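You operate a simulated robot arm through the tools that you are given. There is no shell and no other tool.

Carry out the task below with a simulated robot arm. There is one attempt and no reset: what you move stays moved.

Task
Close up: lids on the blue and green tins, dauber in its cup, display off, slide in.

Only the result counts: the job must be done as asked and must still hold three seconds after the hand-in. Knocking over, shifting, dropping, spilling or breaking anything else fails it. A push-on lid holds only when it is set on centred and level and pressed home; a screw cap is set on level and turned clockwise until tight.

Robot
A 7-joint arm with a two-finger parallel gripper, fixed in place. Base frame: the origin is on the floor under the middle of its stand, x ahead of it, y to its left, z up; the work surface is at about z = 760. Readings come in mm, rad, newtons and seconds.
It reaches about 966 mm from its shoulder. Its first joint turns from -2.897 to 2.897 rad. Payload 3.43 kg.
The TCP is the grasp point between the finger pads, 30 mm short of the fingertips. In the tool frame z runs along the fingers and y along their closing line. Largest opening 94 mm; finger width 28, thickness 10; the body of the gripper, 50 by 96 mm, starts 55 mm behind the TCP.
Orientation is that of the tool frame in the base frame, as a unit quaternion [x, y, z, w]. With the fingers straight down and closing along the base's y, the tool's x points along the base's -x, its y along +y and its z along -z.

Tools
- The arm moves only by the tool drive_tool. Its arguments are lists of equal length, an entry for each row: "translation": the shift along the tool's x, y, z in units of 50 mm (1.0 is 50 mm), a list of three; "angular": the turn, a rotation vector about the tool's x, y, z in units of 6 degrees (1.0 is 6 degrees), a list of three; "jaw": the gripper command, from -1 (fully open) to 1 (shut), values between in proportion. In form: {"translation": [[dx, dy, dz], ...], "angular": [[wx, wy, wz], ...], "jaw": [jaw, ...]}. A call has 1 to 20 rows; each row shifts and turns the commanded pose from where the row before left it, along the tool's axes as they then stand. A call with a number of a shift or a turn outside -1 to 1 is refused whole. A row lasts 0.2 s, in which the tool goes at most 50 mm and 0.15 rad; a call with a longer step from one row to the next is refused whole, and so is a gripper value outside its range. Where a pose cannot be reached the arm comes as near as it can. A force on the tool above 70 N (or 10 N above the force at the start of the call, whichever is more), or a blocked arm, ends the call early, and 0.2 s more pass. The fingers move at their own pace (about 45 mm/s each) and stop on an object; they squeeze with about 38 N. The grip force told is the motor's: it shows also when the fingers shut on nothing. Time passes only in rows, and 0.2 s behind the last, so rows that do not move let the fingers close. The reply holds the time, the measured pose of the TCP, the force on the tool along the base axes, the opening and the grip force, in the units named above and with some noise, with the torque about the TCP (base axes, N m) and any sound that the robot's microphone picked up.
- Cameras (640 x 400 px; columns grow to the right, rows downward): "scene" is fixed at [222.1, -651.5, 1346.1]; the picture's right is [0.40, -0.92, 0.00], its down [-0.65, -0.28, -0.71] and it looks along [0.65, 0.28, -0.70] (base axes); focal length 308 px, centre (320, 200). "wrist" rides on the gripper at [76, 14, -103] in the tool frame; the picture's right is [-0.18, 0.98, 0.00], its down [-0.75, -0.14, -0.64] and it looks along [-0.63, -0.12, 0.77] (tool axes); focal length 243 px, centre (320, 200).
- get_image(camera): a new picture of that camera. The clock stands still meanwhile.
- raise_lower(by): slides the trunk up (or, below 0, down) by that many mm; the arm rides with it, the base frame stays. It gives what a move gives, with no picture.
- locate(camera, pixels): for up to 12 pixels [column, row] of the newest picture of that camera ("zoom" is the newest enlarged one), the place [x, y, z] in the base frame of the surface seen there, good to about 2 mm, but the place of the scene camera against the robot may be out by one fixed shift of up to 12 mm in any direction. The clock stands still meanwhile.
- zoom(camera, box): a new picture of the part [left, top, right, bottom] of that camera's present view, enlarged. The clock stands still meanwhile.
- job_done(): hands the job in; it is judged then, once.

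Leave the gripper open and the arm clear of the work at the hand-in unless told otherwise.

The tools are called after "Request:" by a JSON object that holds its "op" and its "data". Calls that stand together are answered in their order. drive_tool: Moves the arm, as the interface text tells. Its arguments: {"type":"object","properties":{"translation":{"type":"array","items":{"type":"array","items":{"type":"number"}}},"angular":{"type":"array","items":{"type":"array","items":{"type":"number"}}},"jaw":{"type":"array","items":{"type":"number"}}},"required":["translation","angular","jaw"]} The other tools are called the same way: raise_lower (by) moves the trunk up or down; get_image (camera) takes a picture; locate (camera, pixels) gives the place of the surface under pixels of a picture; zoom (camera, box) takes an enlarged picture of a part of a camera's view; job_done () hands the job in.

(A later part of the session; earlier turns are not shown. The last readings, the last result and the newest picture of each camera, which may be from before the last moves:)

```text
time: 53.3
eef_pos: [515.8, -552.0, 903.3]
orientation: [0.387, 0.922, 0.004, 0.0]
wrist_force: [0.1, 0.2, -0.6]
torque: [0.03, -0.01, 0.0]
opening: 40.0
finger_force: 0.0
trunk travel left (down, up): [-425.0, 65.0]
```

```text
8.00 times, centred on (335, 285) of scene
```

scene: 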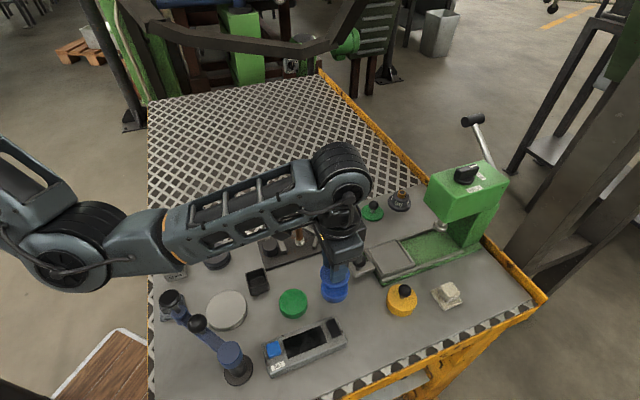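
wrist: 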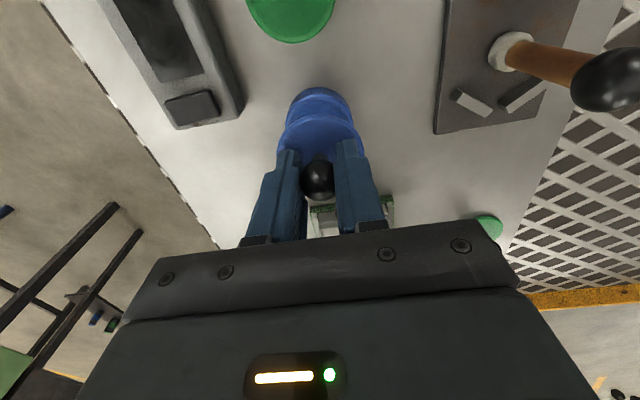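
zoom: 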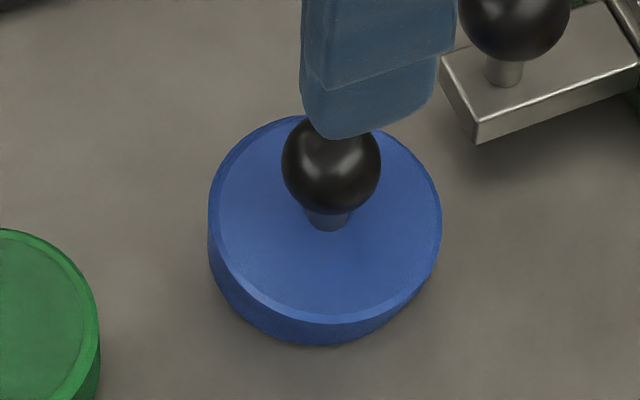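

On release the lid was dragged about 5 mm to the left in the wrist view. I'll measure the lid and tin now.

Request:
{"op": "zoom", "data": {"camera": "wrist", "box": [260, 50, 380, 150]}}

Request:
{"op": "locate", "data": {"camera": "zoom", "pixels": [[178, 240], [215, 170], [290, 142], [360, 165], [410, 235], [412, 290], [385, 340], [190, 320], [225, 360], [330, 370], [430, 200], [300, 320]]}}

Request:
{"op": "locate", "data": {"camera": "zoom", "pixels": [[320, 108], [370, 118], [410, 150], [436, 220], [437, 270], [420, 310], [260, 125], [295, 260], [295, 290], [295, 345], [250, 320], [340, 320]]}}

```text
4.00 times, centred on (320, 100) of wrist
```

zoom: 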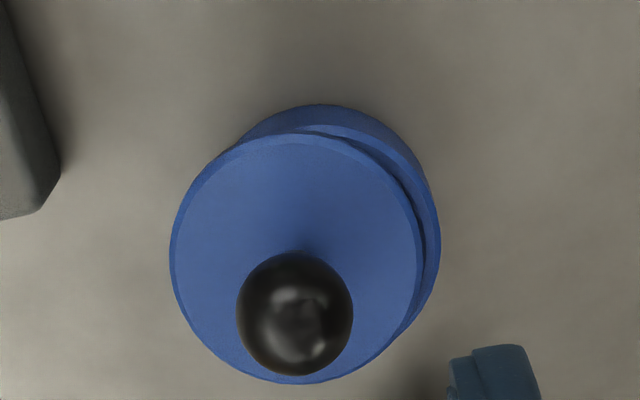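

```text
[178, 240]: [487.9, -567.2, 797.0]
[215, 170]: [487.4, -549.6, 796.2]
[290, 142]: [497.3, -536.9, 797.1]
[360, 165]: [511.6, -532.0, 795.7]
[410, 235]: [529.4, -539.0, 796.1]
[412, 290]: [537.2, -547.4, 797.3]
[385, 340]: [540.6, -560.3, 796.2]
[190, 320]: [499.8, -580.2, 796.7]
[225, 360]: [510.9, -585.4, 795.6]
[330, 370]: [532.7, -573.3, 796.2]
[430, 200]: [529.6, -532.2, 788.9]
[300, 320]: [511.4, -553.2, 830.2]
```

```text
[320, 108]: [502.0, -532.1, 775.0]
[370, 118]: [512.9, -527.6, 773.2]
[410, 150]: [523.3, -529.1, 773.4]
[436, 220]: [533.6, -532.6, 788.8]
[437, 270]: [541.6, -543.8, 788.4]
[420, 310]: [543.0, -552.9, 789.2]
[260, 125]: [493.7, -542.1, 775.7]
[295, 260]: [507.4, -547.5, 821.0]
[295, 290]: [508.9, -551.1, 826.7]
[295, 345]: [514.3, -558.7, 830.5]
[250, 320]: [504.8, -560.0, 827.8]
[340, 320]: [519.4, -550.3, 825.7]
```

The lid now sits level on the rim but off by about (-4, -5) mm; the tin itself has not moved. It wasn't pressed home at 30 N. I'll grip the knob again, closing from a centred position.

Request:
{"op": "drive_tool", "data": {"translation": [[-0.036, -0.11, 0.4], [0, 0, 0.6], [0, 0, 0.4], [0, 0, 0.08], [0, 0, 0]], "angular": [[0, 0, 0], [0, 0, 0], [0, 0, 0], [0, 0, 0], [0, 0, 0]], "jaw": [0.15, 0.15, 0.15, 0.15, 0.15]}}

Request:
{"op": "zoom", "data": {"camera": "wrist", "box": [240, 80, 400, 240]}}

```text
time: 54.5
eef_pos: [513.3, -555.0, 828.9]
orientation: [0.387, 0.922, 0.003, 0.0]
wrist_force: [0.5, -0.4, -0.8]
torque: [0.0, 0.0, -0.02]
opening: 40.1
finger_force: 0.0
trunk travel left (down, up): [-425.0, 65.0]
```

```text
2.50 times, centred on (320, 160) of wrist
```

zoom: 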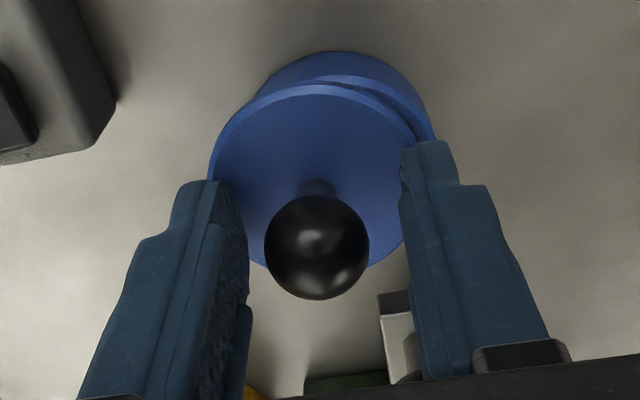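

The ball is centred between the pads. I'll close in stages and check.

Request:
{"op": "drive_tool", "data": {"translation": [[0, 0, 0], [0, 0, 0], [0, 0, 0], [0, 0, 0], [0, 0, 0], [0, 0, 0]], "angular": [[0, 0, 0], [0, 0, 0], [0, 0, 0], [0, 0, 0], [0, 0, 0], [0, 0, 0]], "jaw": [0.4, 0.5, 0.55, 1, 1, 1]}}

Request:
{"op": "zoom", "data": {"camera": "wrist", "box": [270, 80, 370, 170]}}

Request:
{"op": "locate", "data": {"camera": "zoom", "pixels": [[145, 280], [170, 232], [205, 195], [250, 170], [315, 160], [370, 167], [430, 193], [475, 238], [500, 280], [320, 220], [450, 150], [400, 120]]}}

```text
time: 55.9
eef_pos: [513.7, -555.7, 829.3]
orientation: [0.387, 0.922, 0.002, 0.0]
wrist_force: [-0.6, -0.3, -0.9]
torque: [-0.01, 0.0, 0.04]
opening: 22.0
finger_force: 38.2
trunk travel left (down, up): [-425.0, 65.0]
```

```text
4.44 times, centred on (320, 125) of wrist
```

zoom: 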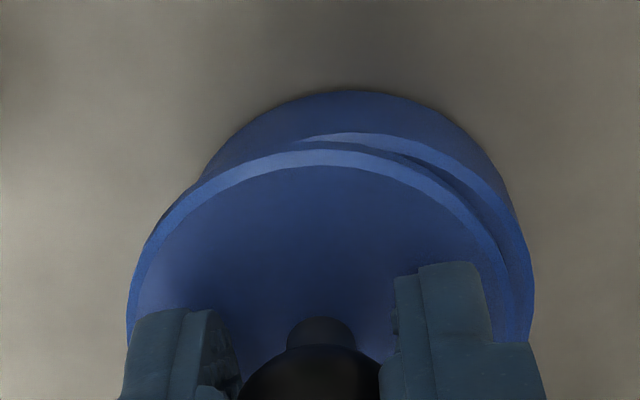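

```text
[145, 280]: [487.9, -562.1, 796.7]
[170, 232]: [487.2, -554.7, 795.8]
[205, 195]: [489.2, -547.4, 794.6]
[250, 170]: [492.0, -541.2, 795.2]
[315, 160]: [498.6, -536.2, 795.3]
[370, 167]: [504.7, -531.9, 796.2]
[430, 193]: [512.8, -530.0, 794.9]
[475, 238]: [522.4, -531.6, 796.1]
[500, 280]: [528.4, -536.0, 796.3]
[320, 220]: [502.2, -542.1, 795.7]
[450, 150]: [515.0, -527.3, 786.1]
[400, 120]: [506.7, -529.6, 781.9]
```

Gripped; lid centre in hand ≈(512.8, -556.0). It needs +4.75 mm along tool y and -0.7 mm along tool x. I'll lift 1.5 mm, shift, lower again to touch, and look.

Request:
{"op": "drive_tool", "data": {"translation": [[0, 0, -0.03], [0, 0, 0], [-0.007, 0.05, 0], [-0.007, 0.045, 0], [0, 0, 0], [0, 0, 0.03], [0, 0, 0]], "angular": [[0, 0, 0], [0, 0, 0], [0, 0, 0], [0, 0, 0], [0, 0, 0], [0, 0, 0], [0, 0, 0]], "jaw": [1, 1, 1, 1, 1, 1, 1]}}

Request:
{"op": "zoom", "data": {"camera": "scene", "box": [315, 268, 355, 308]}}

Request:
{"op": "zoom", "data": {"camera": "wrist", "box": [270, 80, 370, 170]}}

Request:
{"op": "locate", "data": {"camera": "zoom", "pixels": [[145, 280], [170, 232], [205, 195], [250, 170], [315, 160], [370, 167], [430, 193], [475, 238], [500, 280], [320, 220], [400, 120], [240, 120]]}}

```text
time: 57.5
eef_pos: [518.2, -553.4, 830.2]
orientation: [0.388, 0.922, 0.003, 0.0]
wrist_force: [-0.2, 1.2, 1.6]
torque: [-0.01, 0.02, -0.02]
opening: 22.1
finger_force: 37.3
trunk travel left (down, up): [-425.0, 65.0]
```

```text
10.00 times, centred on (335, 288) of scene
```

zoom: 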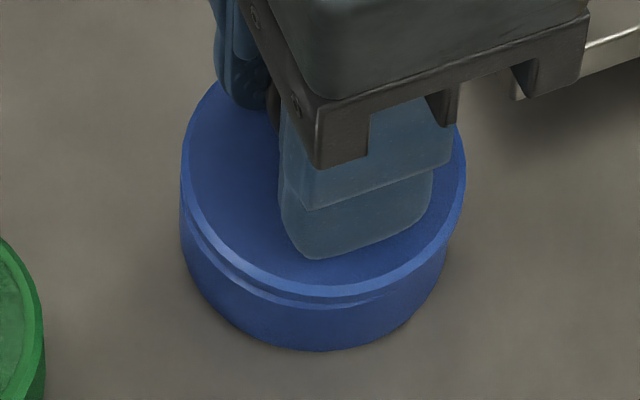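

```text
4.44 times, centred on (320, 125) of wrist
```

zoom: 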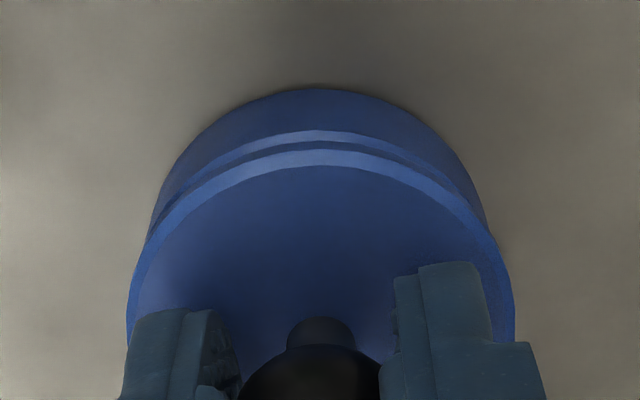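

```text
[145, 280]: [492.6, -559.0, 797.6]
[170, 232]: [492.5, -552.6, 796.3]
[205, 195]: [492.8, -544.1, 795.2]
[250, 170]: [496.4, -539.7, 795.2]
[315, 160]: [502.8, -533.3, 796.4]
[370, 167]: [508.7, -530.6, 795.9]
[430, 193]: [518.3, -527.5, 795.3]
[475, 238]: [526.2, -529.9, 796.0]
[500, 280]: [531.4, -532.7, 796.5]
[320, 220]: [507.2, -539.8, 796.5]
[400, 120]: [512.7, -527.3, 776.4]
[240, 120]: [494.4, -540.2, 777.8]
```

From edge widths (lid radius ≈27.8, tin ≈26.5) the lid is still about 1.5 mm too far forward. I'll lift 1.5 mm, shift +1.5 mm in tool x, set it down and look.

Request:
{"op": "drive_tool", "data": {"translation": [[0, 0, -0.03], [0, 0, 0], [0.03, -0.006, 0], [0, 0, 0], [0, 0, 0.04], [0, 0, 0]], "angular": [[0, 0, 0], [0, 0, 0], [0, 0, 0], [0, 0, 0], [0, 0, 0], [0, 0, 0]], "jaw": [1, 1, 1, 1, 1, 1]}}

Request:
{"op": "zoom", "data": {"camera": "scene", "box": [315, 268, 355, 308]}}

Request:
{"op": "zoom", "data": {"camera": "wrist", "box": [270, 80, 370, 170]}}

```text
time: 58.9
eef_pos: [518.5, -553.1, 828.2]
orientation: [0.388, 0.922, 0.003, 0.0]
wrist_force: [0.2, 2.6, 7.0]
torque: [0.13, 0.02, 0.0]
opening: 22.3
finger_force: 37.9
trunk travel left (down, up): [-425.0, 65.0]
```

```text
10.00 times, centred on (335, 288) of scene
```

zoom: 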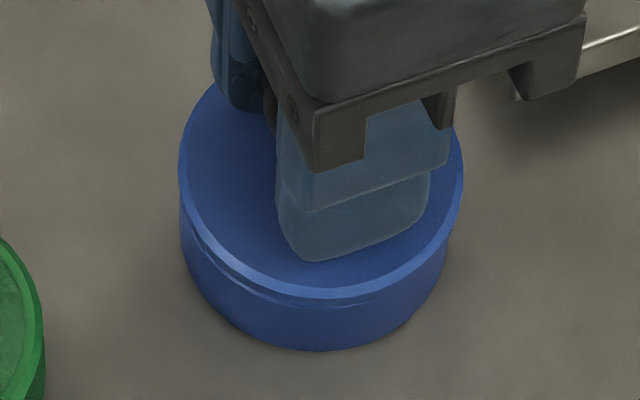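

```text
4.44 times, centred on (320, 125) of wrist
```

zoom: 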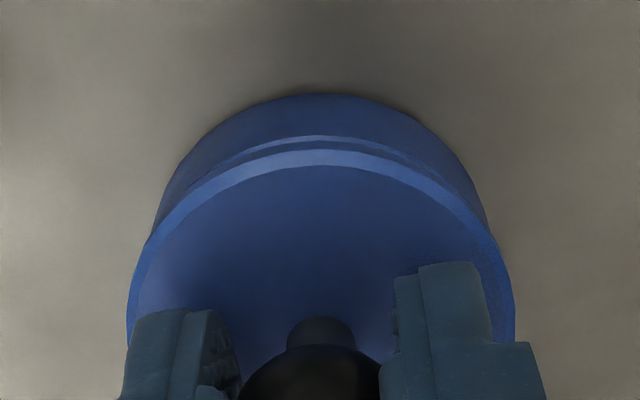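

It still reads about 1 mm too far forward. One more small correction of +1 mm tool x, then check.

Request:
{"op": "drive_tool", "data": {"translation": [[0, 0, -0.04], [0, 0, 0], [0.022, 0, 0], [0, 0, 0], [0, 0, 0.04], [0, 0, 0]], "angular": [[0, 0, 0], [0, 0, 0], [0, 0, 0], [0, 0, 0], [0, 0, 0], [0, 0, 0]], "jaw": [1, 1, 1, 1, 1, 1]}}

Request:
{"op": "zoom", "data": {"camera": "scene", "box": [315, 268, 355, 308]}}

Request:
{"op": "zoom", "data": {"camera": "wrist", "box": [270, 80, 370, 170]}}

```text
time: 60.3
eef_pos: [514.8, -552.6, 829.2]
orientation: [0.387, 0.922, 0.002, 0.0]
wrist_force: [-1.9, 1.9, 7.6]
torque: [0.05, 0.02, 0.01]
opening: 22.2
finger_force: 37.9
trunk travel left (down, up): [-425.0, 65.0]
```

```text
10.00 times, centred on (335, 288) of scene
```

zoom: 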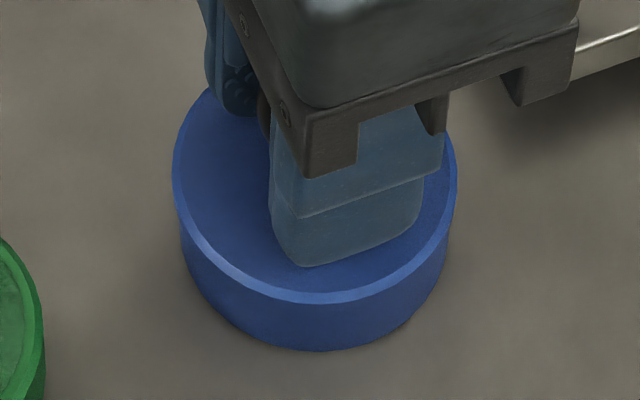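

```text
4.44 times, centred on (320, 125) of wrist
```

zoom: 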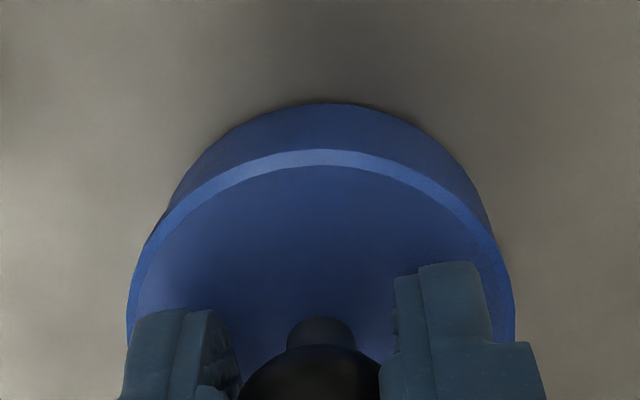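

The lid now covers the rim all round; it's about 1 mm to the left in the wrist view. I'll nudge +0.9 mm tool y and check again.

Request:
{"op": "drive_tool", "data": {"translation": [[0, 0, -0.04], [0, 0, 0], [-0.006, 0.018, 0], [0, 0, 0], [0, 0, 0.04], [0, 0, 0]], "angular": [[0, 0, 0], [0, 0, 0], [0, 0, 0], [0, 0, 0], [0, 0, 0], [0, 0, 0]], "jaw": [1, 1, 1, 1, 1, 1]}}

Request:
{"op": "zoom", "data": {"camera": "scene", "box": [315, 268, 355, 308]}}

Request:
{"op": "zoom", "data": {"camera": "wrist", "box": [270, 80, 370, 170]}}

```text
time: 61.7
eef_pos: [517.1, -551.6, 830.8]
orientation: [0.387, 0.922, 0.002, 0.001]
wrist_force: [-0.1, 0.7, 7.4]
torque: [0.06, 0.04, 0.02]
opening: 22.0
finger_force: 37.8
trunk travel left (down, up): [-425.0, 65.0]
```

```text
10.00 times, centred on (335, 288) of scene
```

zoom: 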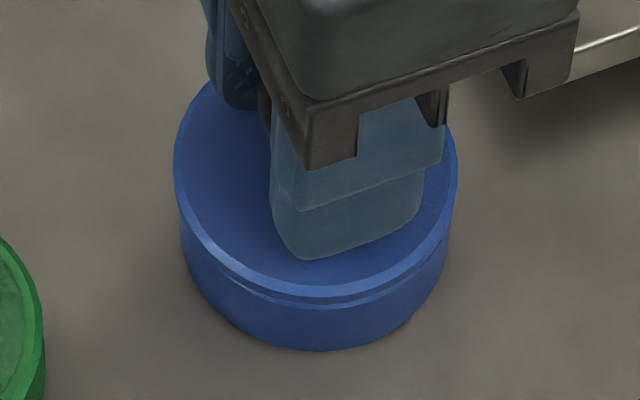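

```text
4.44 times, centred on (320, 125) of wrist
```

zoom: 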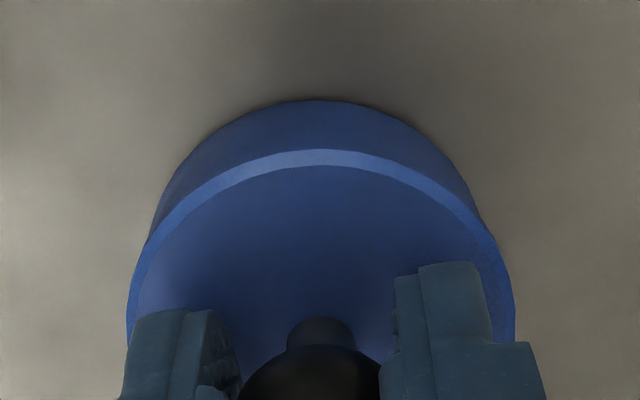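

Comparing with the previous picture, the lid sat about 1.5 mm lower there, so it had begun to seat. I'll return to that position, set down and press.

Request:
{"op": "drive_tool", "data": {"translation": [[0, 0, -0.04], [0, 0, 0], [0.008, -0.016, 0], [0, 0, 0], [0, 0, 0.04], [0, 0, 0.02], [0, 0, 0]], "angular": [[0, 0, 0], [0, 0, 0], [0, 0, 0], [0, 0, 0], [0, 0, 0], [0, 0, 0], [0, 0, 0]], "jaw": [1, 1, 1, 1, 1, 1, 1]}}

Request:
{"op": "zoom", "data": {"camera": "scene", "box": [315, 268, 355, 308]}}

Request:
{"op": "zoom", "data": {"camera": "wrist", "box": [270, 80, 370, 170]}}

```text
time: 63.3
eef_pos: [514.7, -551.4, 828.6]
orientation: [0.388, 0.922, 0.002, 0.001]
wrist_force: [-2.1, 5.6, 20.3]
torque: [0.17, 0.08, -0.04]
opening: 22.1
finger_force: 38.0
trunk travel left (down, up): [-425.0, 65.0]
```

```text
10.00 times, centred on (335, 288) of scene
```

zoom: 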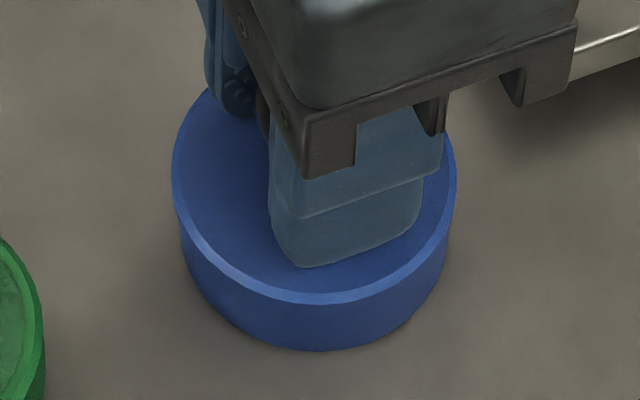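

```text
4.44 times, centred on (320, 125) of wrist
```

zoom: 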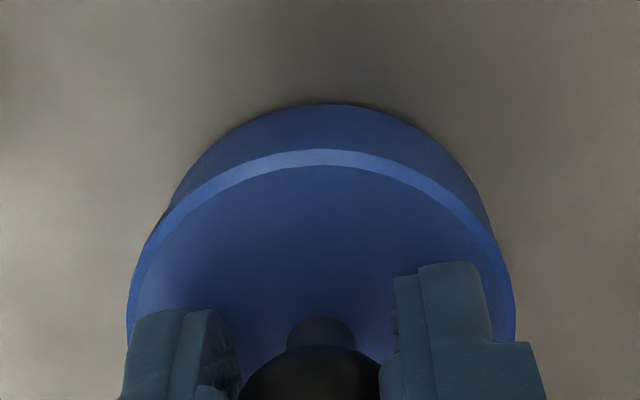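

Seated lower again, 20 N. I'll press on to about 50–60 N in 1 mm steps.

Request:
{"op": "drive_tool", "data": {"translation": [[0, 0, 0.02], [0, 0, 0.02], [0, 0, 0.02], [0, 0, 0]], "angular": [[0, 0, 0], [0, 0, 0], [0, 0, 0], [0, 0, 0]], "jaw": [1, 1, 1, 1]}}

Request:
{"op": "zoom", "data": {"camera": "scene", "box": [315, 268, 355, 308]}}

Request:
{"op": "zoom", "data": {"camera": "wrist", "box": [270, 80, 370, 170]}}

```text
time: 64.3
eef_pos: [517.1, -551.1, 827.4]
orientation: [0.387, 0.922, 0.0, 0.002]
wrist_force: [-1.4, 2.7, 44.1]
torque: [-0.01, -0.01, 0.0]
opening: 22.2
finger_force: 38.3
trunk travel left (down, up): [-425.0, 65.0]
```

```text
10.00 times, centred on (335, 288) of scene
```

zoom: 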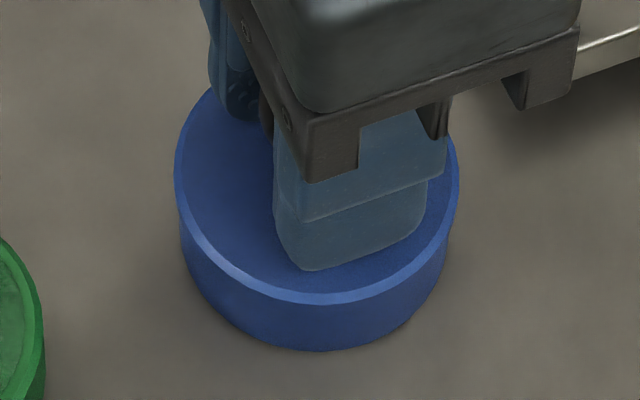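

```text
4.44 times, centred on (320, 125) of wrist
```

zoom: 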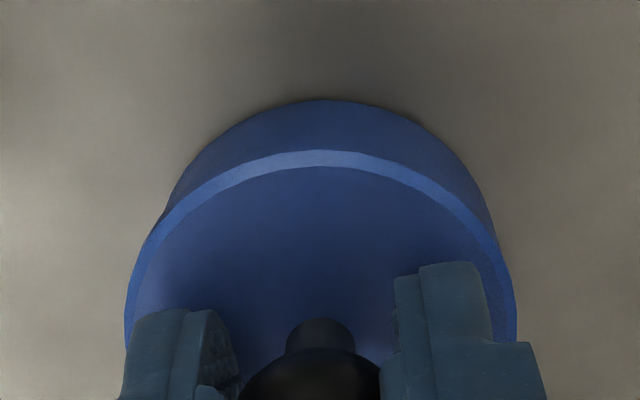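

44 N now with no side torque. I'll press one more millimetre or so, then ease off.

Request:
{"op": "drive_tool", "data": {"translation": [[0, 0, 0.02], [0, 0, 0.015], [0, 0, 0], [0, 0, 0]], "angular": [[0, 0, 0], [0, 0, 0], [0, 0, 0], [0, 0, 0]], "jaw": [1, 1, 1, 1]}}

```text
time: 65.3
eef_pos: [516.3, -552.8, 826.3]
orientation: [0.387, 0.922, 0.0, 0.002]
wrist_force: [-0.3, -0.3, 47.4]
torque: [-0.02, 0.04, 0.01]
opening: 22.3
finger_force: 38.4
trunk travel left (down, up): [-425.0, 65.0]
```

47 N. I'll ease the force off, then open the jaws in small steps so nothing is dragged.

Request:
{"op": "drive_tool", "data": {"translation": [[0, 0, -0.04], [0, 0, -0.04], [0, 0, -0.01], [0, 0, 0], [0, 0, 0], [0, 0, 0], [0, 0, 0], [0, 0, 0], [0, 0, 0], [0, 0, 0]], "angular": [[0, 0, 0], [0, 0, 0], [0, 0, 0], [0, 0, 0], [0, 0, 0], [0, 0, 0], [0, 0, 0], [0, 0, 0], [0, 0, 0], [0, 0, 0]], "jaw": [1, 1, 1, 0.52, 0.5, 0.46, 0.42, 0.36, 0.28, 0.2]}}

Request:
{"op": "zoom", "data": {"camera": "wrist", "box": [240, 80, 400, 240]}}

Request:
{"op": "zoom", "data": {"camera": "scene", "box": [315, 268, 355, 308]}}

```text
time: 67.5
eef_pos: [515.5, -550.7, 825.0]
orientation: [0.387, 0.922, 0.003, 0.0]
wrist_force: [0.7, 1.9, 3.6]
torque: [0.02, 0.01, -0.01]
opening: 36.4
finger_force: 0.2
trunk travel left (down, up): [-425.0, 65.0]
```

```text
2.50 times, centred on (320, 160) of wrist
```

zoom: 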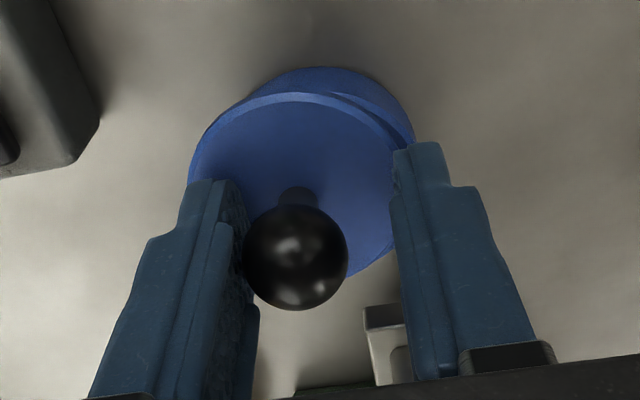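

```text
10.00 times, centred on (335, 288) of scene
```

zoom: 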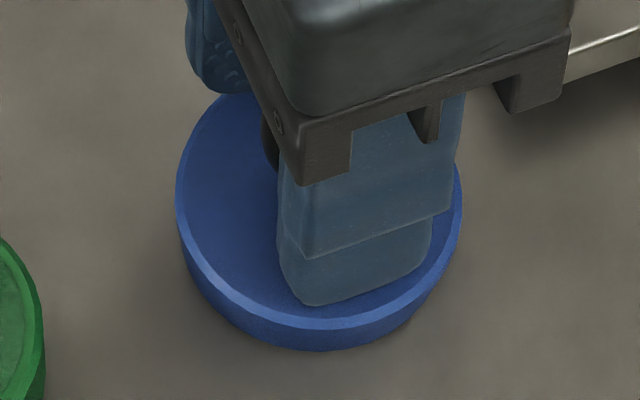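

I see the cause: with the TCP at 825 the fingertips (795) were resting on the lid disc and dragged it as they opened. I'll lift clear, look, and re-grip higher so that the tips stay off the disc.

Request:
{"op": "drive_tool", "data": {"translation": [[0, 0, -0.1], [0, 0, -0.3], [0, 0, -0.6], [0, 0, -0.6], [0, 0, 0]], "angular": [[0, 0, 0], [0, 0, 0], [0, 0, 0], [0, 0, 0], [0, 0, 0]], "jaw": [0.2, 0.15, 0.15, 0.15, 0.15]}}

Request:
{"op": "zoom", "data": {"camera": "wrist", "box": [260, 50, 380, 150]}}

Request:
{"op": "locate", "data": {"camera": "zoom", "pixels": [[178, 240], [215, 170], [290, 142], [360, 165], [410, 235], [412, 290], [385, 340], [190, 320], [225, 360], [330, 370], [295, 320], [295, 350]]}}

Request:
{"op": "zoom", "data": {"camera": "scene", "box": [380, 270, 430, 325]}}

```text
time: 68.7
eef_pos: [516.1, -549.4, 908.6]
orientation: [0.387, 0.922, 0.003, 0.0]
wrist_force: [0.7, -0.1, 0.3]
torque: [0.01, 0.01, 0.01]
opening: 39.9
finger_force: 0.0
trunk travel left (down, up): [-425.0, 65.0]
```

```text
4.00 times, centred on (320, 100) of wrist
```

zoom: 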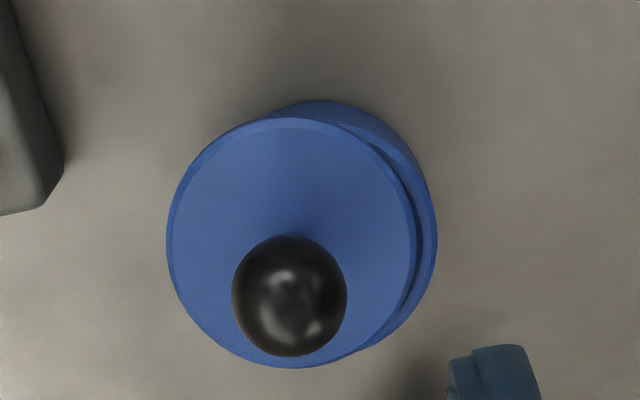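

```text
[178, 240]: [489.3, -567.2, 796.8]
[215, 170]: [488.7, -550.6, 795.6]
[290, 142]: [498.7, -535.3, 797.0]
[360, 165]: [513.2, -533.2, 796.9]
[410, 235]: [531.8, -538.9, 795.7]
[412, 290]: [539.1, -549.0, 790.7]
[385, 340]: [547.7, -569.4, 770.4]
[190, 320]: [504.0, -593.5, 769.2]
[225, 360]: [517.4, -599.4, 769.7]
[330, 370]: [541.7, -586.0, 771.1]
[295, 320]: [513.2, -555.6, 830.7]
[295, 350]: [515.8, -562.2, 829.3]
```

```text
7.27 times, centred on (405, 298) of scene
```

zoom: 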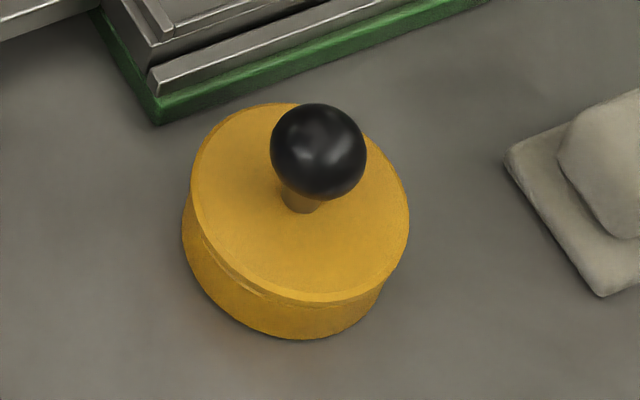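

The yellow tin shows what a closed lid looks like. I'll measure its lid top and rim heights for comparison.

Request:
{"op": "locate", "data": {"camera": "zoom", "pixels": [[250, 220], [230, 180], [360, 240], [300, 270], [240, 280], [265, 297], [330, 303], [195, 215], [300, 325], [320, 130], [400, 190], [300, 345]]}}

Request:
{"op": "zoom", "data": {"camera": "scene", "box": [315, 268, 355, 308]}}

Request:
{"op": "locate", "data": {"camera": "zoom", "pixels": [[220, 200], [300, 260], [380, 240], [310, 285], [200, 260], [250, 305], [315, 325], [390, 305], [440, 200], [320, 120], [430, 260], [320, 350]]}}

```text
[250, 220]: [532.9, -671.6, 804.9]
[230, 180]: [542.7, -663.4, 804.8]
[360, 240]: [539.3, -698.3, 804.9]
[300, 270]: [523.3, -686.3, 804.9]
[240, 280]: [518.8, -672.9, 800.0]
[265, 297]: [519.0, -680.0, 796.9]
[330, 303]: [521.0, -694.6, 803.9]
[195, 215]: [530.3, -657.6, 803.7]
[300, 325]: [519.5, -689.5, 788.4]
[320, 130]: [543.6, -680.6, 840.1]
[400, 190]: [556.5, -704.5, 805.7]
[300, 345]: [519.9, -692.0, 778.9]
```

```text
10.00 times, centred on (335, 288) of scene
```

zoom: 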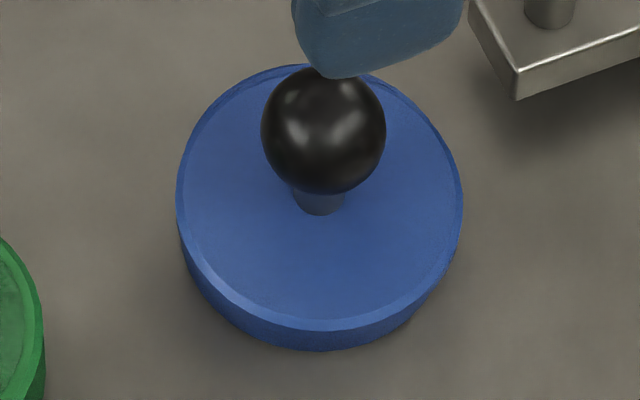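

```text
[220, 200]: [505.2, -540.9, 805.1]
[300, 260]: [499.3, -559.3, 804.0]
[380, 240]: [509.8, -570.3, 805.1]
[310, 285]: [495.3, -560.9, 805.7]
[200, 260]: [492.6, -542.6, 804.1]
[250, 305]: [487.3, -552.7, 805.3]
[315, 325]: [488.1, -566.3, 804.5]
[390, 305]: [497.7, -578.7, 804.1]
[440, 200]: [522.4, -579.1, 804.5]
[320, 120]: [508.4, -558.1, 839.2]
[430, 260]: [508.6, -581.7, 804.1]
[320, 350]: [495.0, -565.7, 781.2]
```

The yellow lid's top sits 6 mm above its rim, the same as the blue lid resting now, so height alone won't tell. I'll measure the free lid's outline again with opposite rim points.

Request:
{"op": "zoom", "data": {"camera": "wrist", "box": [260, 50, 380, 150]}}

Request:
{"op": "locate", "data": {"camera": "zoom", "pixels": [[173, 240], [408, 240], [192, 180], [395, 310], [240, 135], [350, 345], [300, 125], [300, 362], [360, 140], [225, 345], [395, 190], [185, 300]]}}

Request:
{"op": "locate", "data": {"camera": "zoom", "pixels": [[290, 245], [290, 270], [290, 300], [290, 330], [245, 295], [335, 295], [260, 260], [320, 260], [430, 180], [434, 220], [434, 260], [400, 145]]}}

```text
4.00 times, centred on (320, 100) of wrist
```

zoom: 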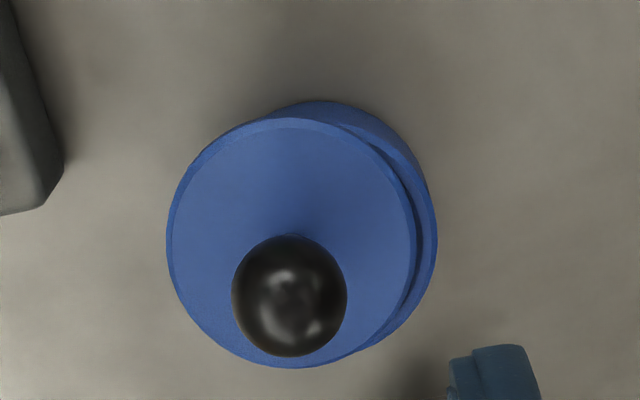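

```text
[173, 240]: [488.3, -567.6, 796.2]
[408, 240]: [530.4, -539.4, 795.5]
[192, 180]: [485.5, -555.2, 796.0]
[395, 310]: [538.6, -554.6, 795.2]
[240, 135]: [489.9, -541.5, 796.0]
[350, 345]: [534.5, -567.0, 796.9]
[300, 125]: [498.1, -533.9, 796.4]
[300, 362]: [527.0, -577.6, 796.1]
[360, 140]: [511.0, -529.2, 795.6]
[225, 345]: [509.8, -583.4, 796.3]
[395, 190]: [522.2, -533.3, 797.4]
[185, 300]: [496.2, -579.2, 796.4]
```

```text
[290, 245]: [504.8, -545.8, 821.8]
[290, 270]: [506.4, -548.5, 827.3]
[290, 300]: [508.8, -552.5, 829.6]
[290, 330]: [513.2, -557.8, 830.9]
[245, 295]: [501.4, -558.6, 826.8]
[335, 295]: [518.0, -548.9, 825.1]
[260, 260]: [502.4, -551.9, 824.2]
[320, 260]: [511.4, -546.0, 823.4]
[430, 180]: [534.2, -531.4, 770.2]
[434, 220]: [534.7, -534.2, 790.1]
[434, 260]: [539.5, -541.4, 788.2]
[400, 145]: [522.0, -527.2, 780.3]
```

Lid centre ≈(511.5, -556.2), tin centre ≈(516.5, -553.1). I'll re-grip the ball higher (TCP 834.5, tips 8 mm above the disc).

Request:
{"op": "drive_tool", "data": {"translation": [[-0.02, -0.136, 0.3], [0, 0, 0.6], [0, 0, 0.45], [0, 0, 0.132], [0, 0, 0], [0, 0, 0], [0, 0, 0], [0, 0, 0], [0, 0, 0], [0, 0, 0]], "angular": [[0, 0, 0], [0, 0, 0], [0, 0, 0], [0, 0, 0], [0, 0, 0], [0, 0, 0], [0, 0, 0], [0, 0, 0], [0, 0, 0], [0, 0, 0]], "jaw": [0.15, 0.15, 0.15, 0.15, 0.15, 0.4, 0.5, 1, 1, 1]}}

Request:
{"op": "zoom", "data": {"camera": "wrist", "box": [260, 80, 380, 180]}}

```text
time: 70.9
eef_pos: [512.0, -555.8, 833.3]
orientation: [0.387, 0.922, 0.003, 0.0]
wrist_force: [0.1, 0.3, -0.3]
torque: [-0.03, 0.01, -0.03]
opening: 22.1
finger_force: 37.9
trunk travel left (down, up): [-425.0, 65.0]
```

```text
4.00 times, centred on (320, 130) of wrist
```

zoom: 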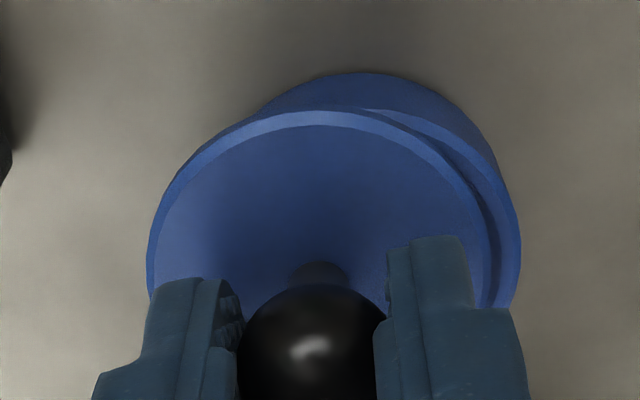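

Gripped at 833. I'll lift 2 mm, shift by (-1.5, +5.8) mm in the tool frame, lower back to touch, and look.

Request:
{"op": "drive_tool", "data": {"translation": [[0, 0, -0.04], [0, 0, 0], [-0.015, 0.058, 0], [-0.015, 0.058, 0], [0, 0, 0], [0, 0, 0.02], [0, 0, 0.02], [0, 0, 0]], "angular": [[0, 0, 0], [0, 0, 0], [0, 0, 0], [0, 0, 0], [0, 0, 0], [0, 0, 0], [0, 0, 0], [0, 0, 0]], "jaw": [1, 1, 1, 1, 1, 1, 1, 1]}}

Request:
{"op": "zoom", "data": {"camera": "wrist", "box": [260, 80, 380, 180]}}

Request:
{"op": "zoom", "data": {"camera": "scene", "box": [315, 268, 355, 308]}}

```text
time: 72.7
eef_pos: [517.7, -552.6, 832.8]
orientation: [0.387, 0.922, 0.003, 0.0]
wrist_force: [2.2, 0.6, 5.2]
torque: [0.03, -0.02, 0.0]
opening: 21.9
finger_force: 37.6
trunk travel left (down, up): [-425.0, 65.0]
```

```text
4.00 times, centred on (320, 130) of wrist
```

zoom: 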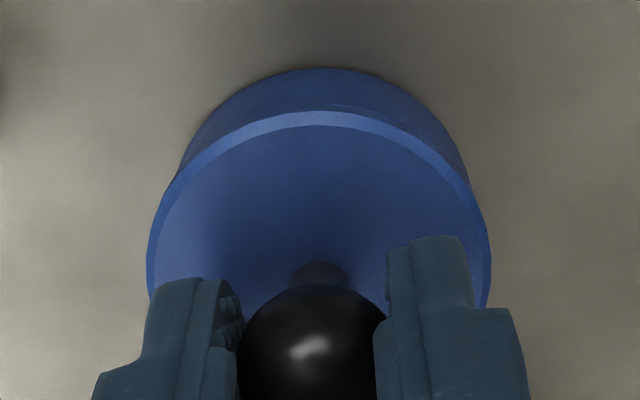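

```text
10.00 times, centred on (335, 288) of scene
```

zoom: 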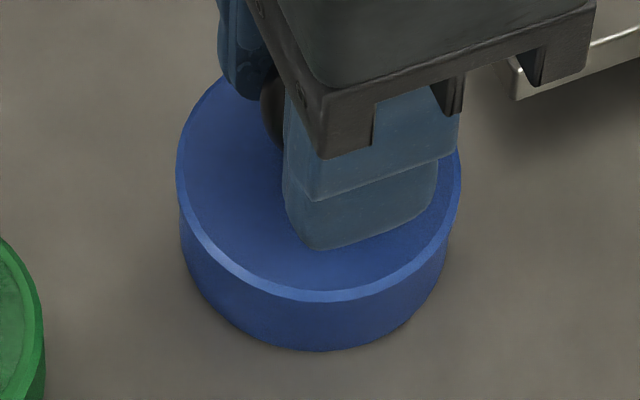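

It looks well centred. I'll zoom the wrist view more tightly to check left-right symmetry against the tin body.

Request:
{"op": "zoom", "data": {"camera": "wrist", "box": [290, 90, 350, 130]}}

Request:
{"op": "zoom", "data": {"camera": "scene", "box": [322, 280, 350, 306]}}

```text
10.00 times, centred on (320, 110) of wrist
```

zoom: 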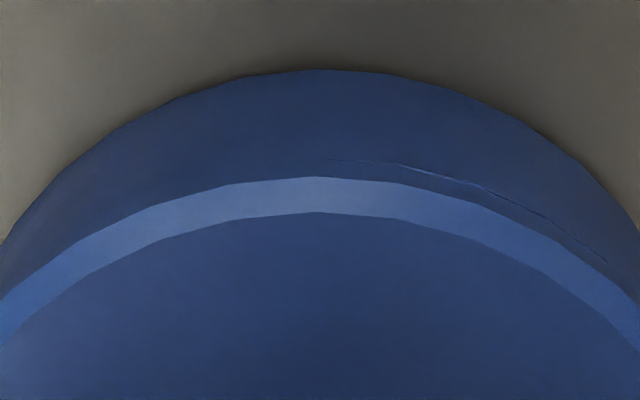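

```text
15.38 times, centred on (336, 293) of scene
```

zoom: 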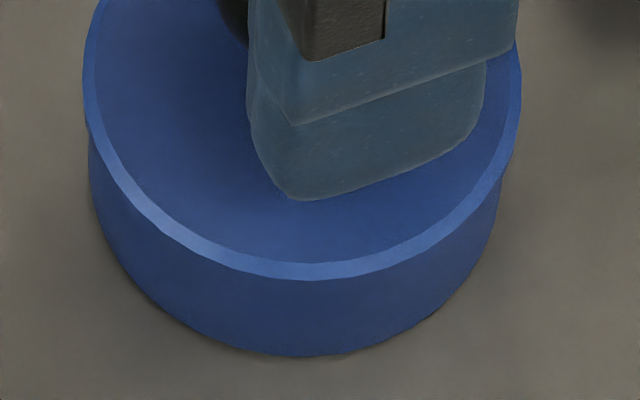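

The lid is about 1 mm off toward tool -y. I'll lift 2 mm, shift (+0.4, +1.0) mm, set down, and look once more.

Request:
{"op": "drive_tool", "data": {"translation": [[0, 0, -0.04], [0, 0, 0], [0.008, 0.02, 0], [0, 0, 0], [0, 0, 0.02], [0, 0, 0.02], [0, 0, 0]], "angular": [[0, 0, 0], [0, 0, 0], [0, 0, 0], [0, 0, 0], [0, 0, 0], [0, 0, 0], [0, 0, 0]], "jaw": [1, 1, 1, 1, 1, 1, 1]}}

Request:
{"op": "zoom", "data": {"camera": "wrist", "box": [290, 90, 350, 130]}}

Request:
{"op": "zoom", "data": {"camera": "scene", "box": [322, 280, 350, 306]}}

```text
time: 74.3
eef_pos: [517.6, -553.1, 834.1]
orientation: [0.387, 0.922, 0.002, 0.0]
wrist_force: [-0.5, 1.7, 6.2]
torque: [0.02, 0.04, 0.0]
opening: 22.1
finger_force: 38.6
trunk travel left (down, up): [-425.0, 65.0]
```

```text
10.00 times, centred on (320, 110) of wrist
```

zoom: 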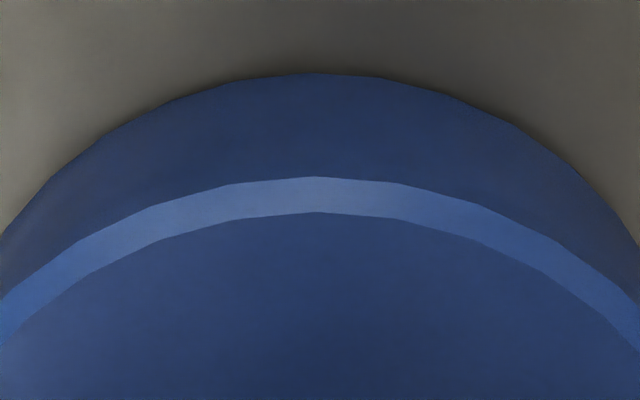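

```text
15.38 times, centred on (336, 293) of scene
```

zoom: 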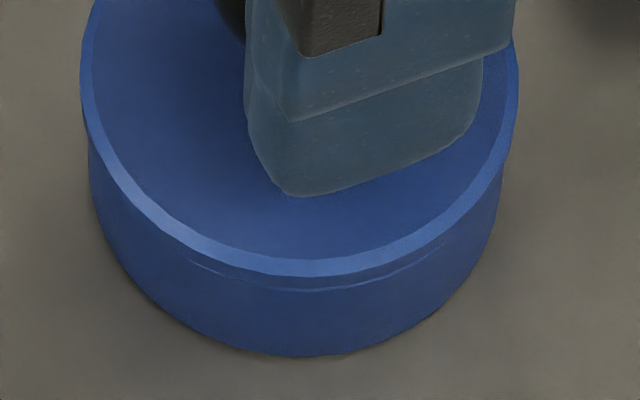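

Now symmetric in both views. I'll relax the downward force slightly, open in small steps, lift straight up and check the lid.

Request:
{"op": "drive_tool", "data": {"translation": [[0, 0, -0.008], [0, 0, 0], [0, 0, 0], [0, 0, 0], [0, 0, 0], [0, 0, 0], [0, 0, 0], [0, 0, -0.1], [0, 0, -0.4], [0, 0, -0.8], [0, 0, 0]], "angular": [[0, 0, 0], [0, 0, 0], [0, 0, 0], [0, 0, 0], [0, 0, 0], [0, 0, 0], [0, 0, 0], [0, 0, 0], [0, 0, 0], [0, 0, 0], [0, 0, 0]], "jaw": [1, 0.52, 0.5, 0.46, 0.4, 0.3, 0.15, 0.15, 0.15, 0.15, 0.15]}}

Request:
{"op": "zoom", "data": {"camera": "wrist", "box": [260, 50, 380, 150]}}

Request:
{"op": "zoom", "data": {"camera": "scene", "box": [315, 264, 355, 308]}}

```text
time: 76.7
eef_pos: [517.8, -554.2, 898.3]
orientation: [0.388, 0.922, 0.003, 0.001]
wrist_force: [-0.5, 0.1, -0.2]
torque: [0.01, 0.03, 0.01]
opening: 39.9
finger_force: 0.1
trunk travel left (down, up): [-425.0, 65.0]
heard: snap
```

```text
4.00 times, centred on (320, 100) of wrist
```

zoom: 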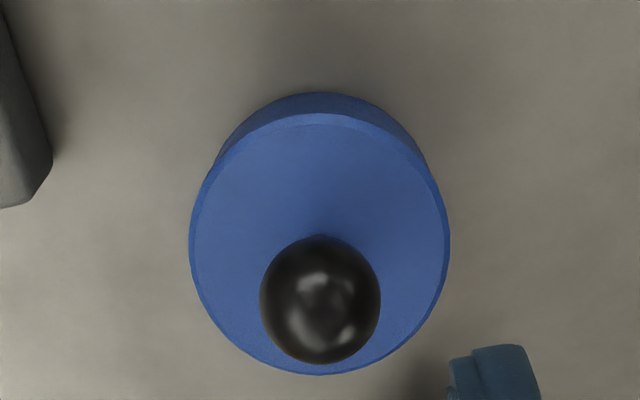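

```text
9.09 times, centred on (335, 286) of scene
```

zoom: 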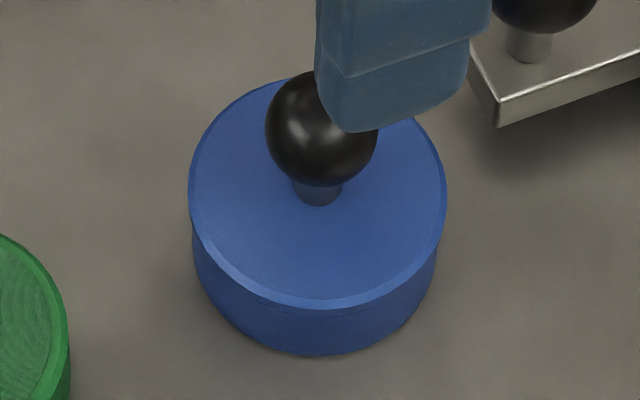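

Heard a snap: the blue lid has gone on, and it looks centred. To be sure it's home I'll close the jaws and press straight down on the ball top with moderate force.

Request:
{"op": "drive_tool", "data": {"translation": [[0.03, 0, 0], [0, 0, 0], [0, 0, 0], [0, 0, 0.3], [0, 0, 0.3], [0, 0, 0.08], [0, 0, 0.03], [0, 0, 0]], "angular": [[0, 0, 0], [0, 0, 0], [0, 0, 0], [0, 0, 0], [0, 0, 0], [0, 0, 0], [0, 0, 0], [0, 0, 0]], "jaw": [1, 1, 1, 1, 1, 1, 1, 1]}}

```text
time: 78.5
eef_pos: [516.2, -551.8, 862.2]
orientation: [0.388, 0.922, 0.002, 0.0]
wrist_force: [-0.1, -0.2, -0.5]
torque: [-0.03, -0.01, -0.04]
opening: 0.0
finger_force: 33.4
trunk travel left (down, up): [-425.0, 65.0]
```

Just above the ball top. I'll press in 1 mm steps.

Request:
{"op": "drive_tool", "data": {"translation": [[0, 0, 0.02], [0, 0, 0.02], [0, 0, 0.02], [0, 0, 0.02], [0, 0, 0]], "angular": [[0, 0, 0], [0, 0, 0], [0, 0, 0], [0, 0, 0], [0, 0, 0]], "jaw": [1, 1, 1, 1, 1]}}

```text
time: 79.7
eef_pos: [515.6, -551.5, 861.0]
orientation: [0.387, 0.922, 0.001, 0.001]
wrist_force: [-2.3, 8.4, 25.6]
torque: [0.23, 0.01, 0.01]
opening: 0.0
finger_force: 32.7
trunk travel left (down, up): [-425.0, 65.0]
```

25 N and it doesn't give. I'll lift off and look at the lid, and find the green tin and lid.

Request:
{"op": "drive_tool", "data": {"translation": [[0, 0, -0.08], [0, 0, -0.4], [0, 0, -0.8], [0, 0, -0.8], [0, 0, 0]], "angular": [[0, 0, 0], [0, 0, 0], [0, 0, 0], [0, 0, 0], [0, 0, 0]], "jaw": [1, 1, 1, 0.15, 0.15]}}

Request:
{"op": "get_image", "data": {"camera": "wrist"}}

Request:
{"op": "zoom", "data": {"camera": "scene", "box": [315, 264, 355, 308]}}

```text
time: 80.9
eef_pos: [515.0, -554.1, 962.4]
orientation: [0.387, 0.922, 0.004, -0.001]
wrist_force: [0.2, -0.2, -0.4]
torque: [0.03, -0.01, 0.03]
opening: 40.1
finger_force: 0.1
trunk travel left (down, up): [-425.0, 65.0]
```

```text
taken
```

wrist: 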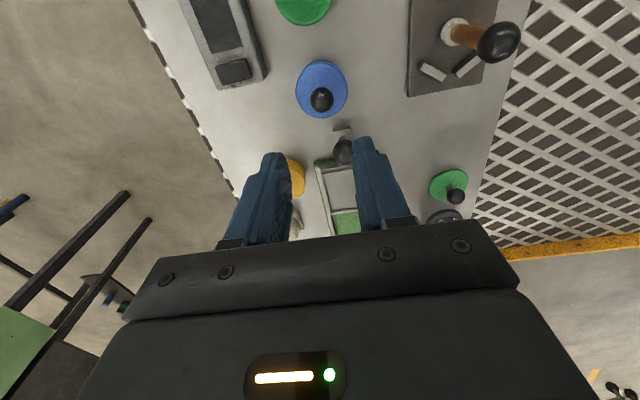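

```text
9.09 times, centred on (335, 286) of scene
```

zoom: 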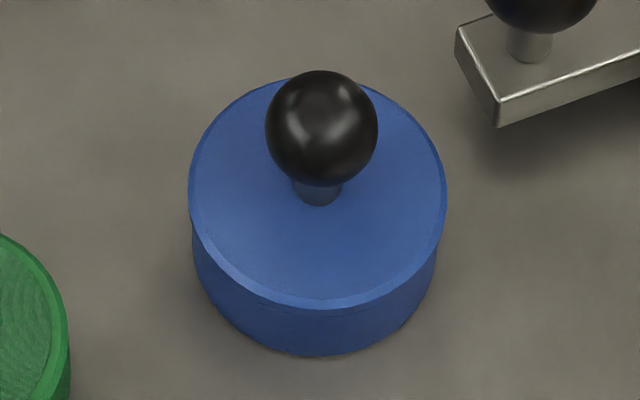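

The blue lid sits well. Next the green lid: I'll fly over it at (750, -560, 900) with the jaws at 40 mm and measure it.

Request:
{"op": "drive_tool", "data": {"translation": [[-0.562, 0.546, 0.207], [-0.562, 0.546, 0.207], [-0.562, 0.546, 0.207], [-0.562, 0.546, 0.207], [-0.562, 0.546, 0.207], [-0.562, 0.546, 0.207], [0, 0, 0]], "angular": [[0, 0, 0], [0, 0, 0], [0, 0, 0], [0, 0, 0], [0, 0, 0], [0, 0, 0], [0, 0, 0]], "jaw": [0.15, 0.15, 0.15, 0.15, 0.15, 0.15, 0.15]}}

Request:
{"op": "get_image", "data": {"camera": "wrist"}}

Request:
{"op": "get_image", "data": {"camera": "scene"}}

```text
time: 82.5
eef_pos: [751.3, -559.3, 899.4]
orientation: [0.388, 0.922, 0.003, -0.001]
wrist_force: [-0.1, -0.5, -0.1]
torque: [0.01, 0.0, 0.02]
opening: 39.9
finger_force: 0.0
trunk travel left (down, up): [-425.0, 65.0]
```

```text
taken
```

wrist: 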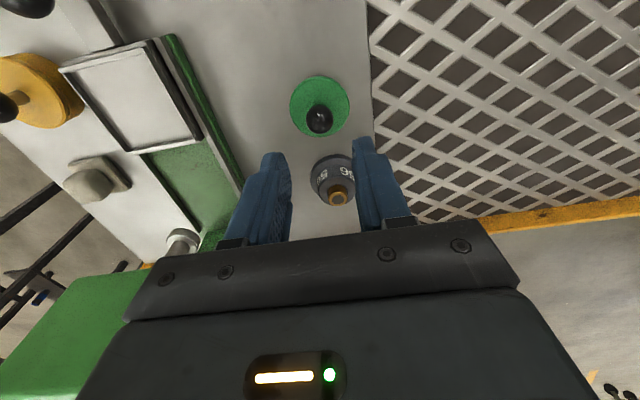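

```text
taken
```

scene: 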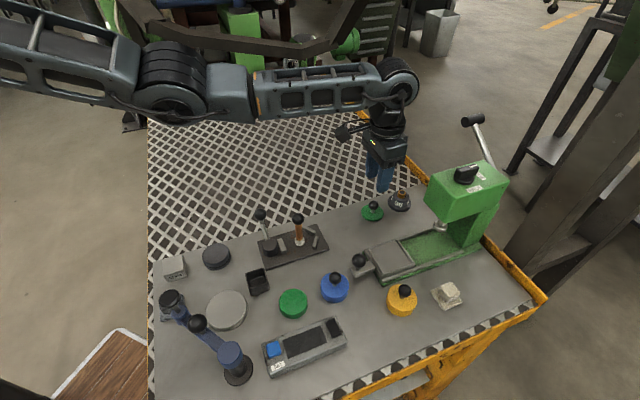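

The green lid is at (319,105) in the wrist picture with its ball at (319,119). I'll measure rim and ball.

Request:
{"op": "zoom", "data": {"camera": "wrist", "box": [270, 60, 370, 150]}}

Request:
{"op": "locate", "data": {"camera": "zoom", "pixels": [[190, 160], [448, 160], [215, 100], [425, 230], [270, 72], [365, 285], [320, 66], [200, 200], [380, 82], [230, 255], [430, 110], [265, 283]]}}

Request:
{"op": "locate", "data": {"camera": "zoom", "pixels": [[318, 175], [318, 195], [318, 220], [318, 245], [318, 262], [275, 220], [362, 220], [290, 190], [345, 190], [290, 250], [345, 250], [500, 200]]}}

```text
4.44 times, centred on (320, 105) of wrist
```

zoom: 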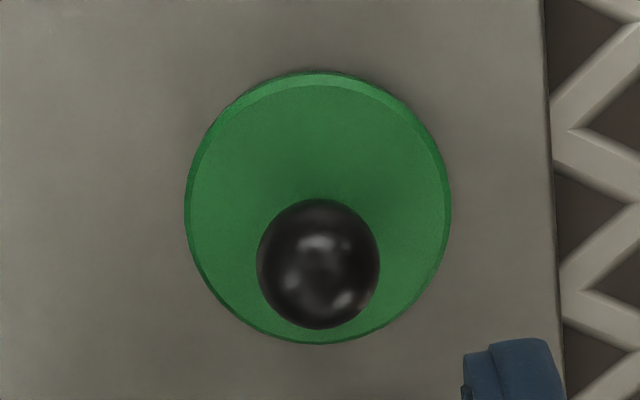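

```text
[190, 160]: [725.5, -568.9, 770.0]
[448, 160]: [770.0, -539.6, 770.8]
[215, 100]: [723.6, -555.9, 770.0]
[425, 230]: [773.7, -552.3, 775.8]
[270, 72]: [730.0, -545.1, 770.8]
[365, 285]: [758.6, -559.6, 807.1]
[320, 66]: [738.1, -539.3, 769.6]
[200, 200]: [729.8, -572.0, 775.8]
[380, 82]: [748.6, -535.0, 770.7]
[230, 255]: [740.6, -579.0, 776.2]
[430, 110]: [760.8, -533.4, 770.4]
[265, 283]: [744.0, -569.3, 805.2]
```

```text
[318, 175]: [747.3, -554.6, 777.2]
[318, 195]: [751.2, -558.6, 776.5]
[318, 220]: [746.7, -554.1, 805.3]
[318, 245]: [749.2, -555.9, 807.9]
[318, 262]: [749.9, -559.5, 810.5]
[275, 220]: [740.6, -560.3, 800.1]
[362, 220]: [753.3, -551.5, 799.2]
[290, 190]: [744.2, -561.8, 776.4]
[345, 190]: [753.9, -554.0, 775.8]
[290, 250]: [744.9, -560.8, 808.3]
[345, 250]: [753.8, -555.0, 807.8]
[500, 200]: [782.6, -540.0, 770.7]
```

Ball centre ≈(751.8, -562, 799.5). I'll shift (-2.5, -1.1) mm in the tool frame, go down to 812 and close in steps.

Request:
{"op": "drive_tool", "data": {"translation": [[-0.05, -0.022, 0.4], [0, 0, 0.6], [0, 0, 0.5], [0, 0, 0.2], [0, 0, 0.048], [0, 0, 0], [0, 0, 0], [0, 0, 0], [0, 0, 0], [0, 0, 0], [0, 0, 0]], "angular": [[0, 0, 0], [0, 0, 0], [0, 0, 0], [0, 0, 0], [0, 0, 0], [0, 0, 0], [0, 0, 0], [0, 0, 0], [0, 0, 0], [0, 0, 0], [0, 0, 0]], "jaw": [0.15, 0.15, 0.15, 0.15, 0.15, 0.15, 0.4, 0.5, 1, 1, 1]}}

Request:
{"op": "zoom", "data": {"camera": "wrist", "box": [240, 80, 400, 240]}}

```text
time: 84.9
eef_pos: [747.9, -557.5, 827.4]
orientation: [0.387, 0.922, 0.002, 0.0]
wrist_force: [-0.5, 0.2, -0.3]
torque: [-0.01, 0.0, -0.01]
opening: 22.1
finger_force: 38.0
out of reach, approached as far as the arm can: row 3, 5
trunk travel left (down, up): [-425.0, 65.0]
```

```text
2.50 times, centred on (320, 160) of wrist
```

zoom: 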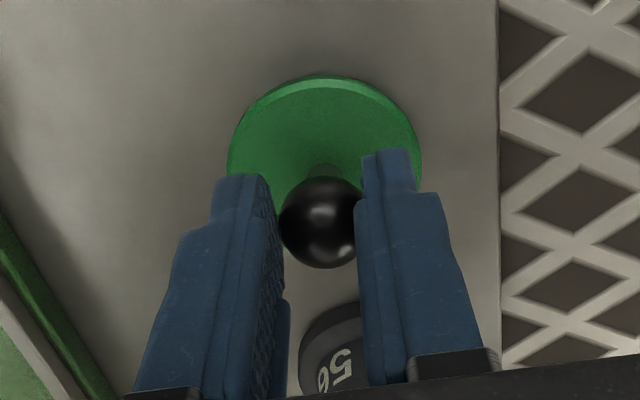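

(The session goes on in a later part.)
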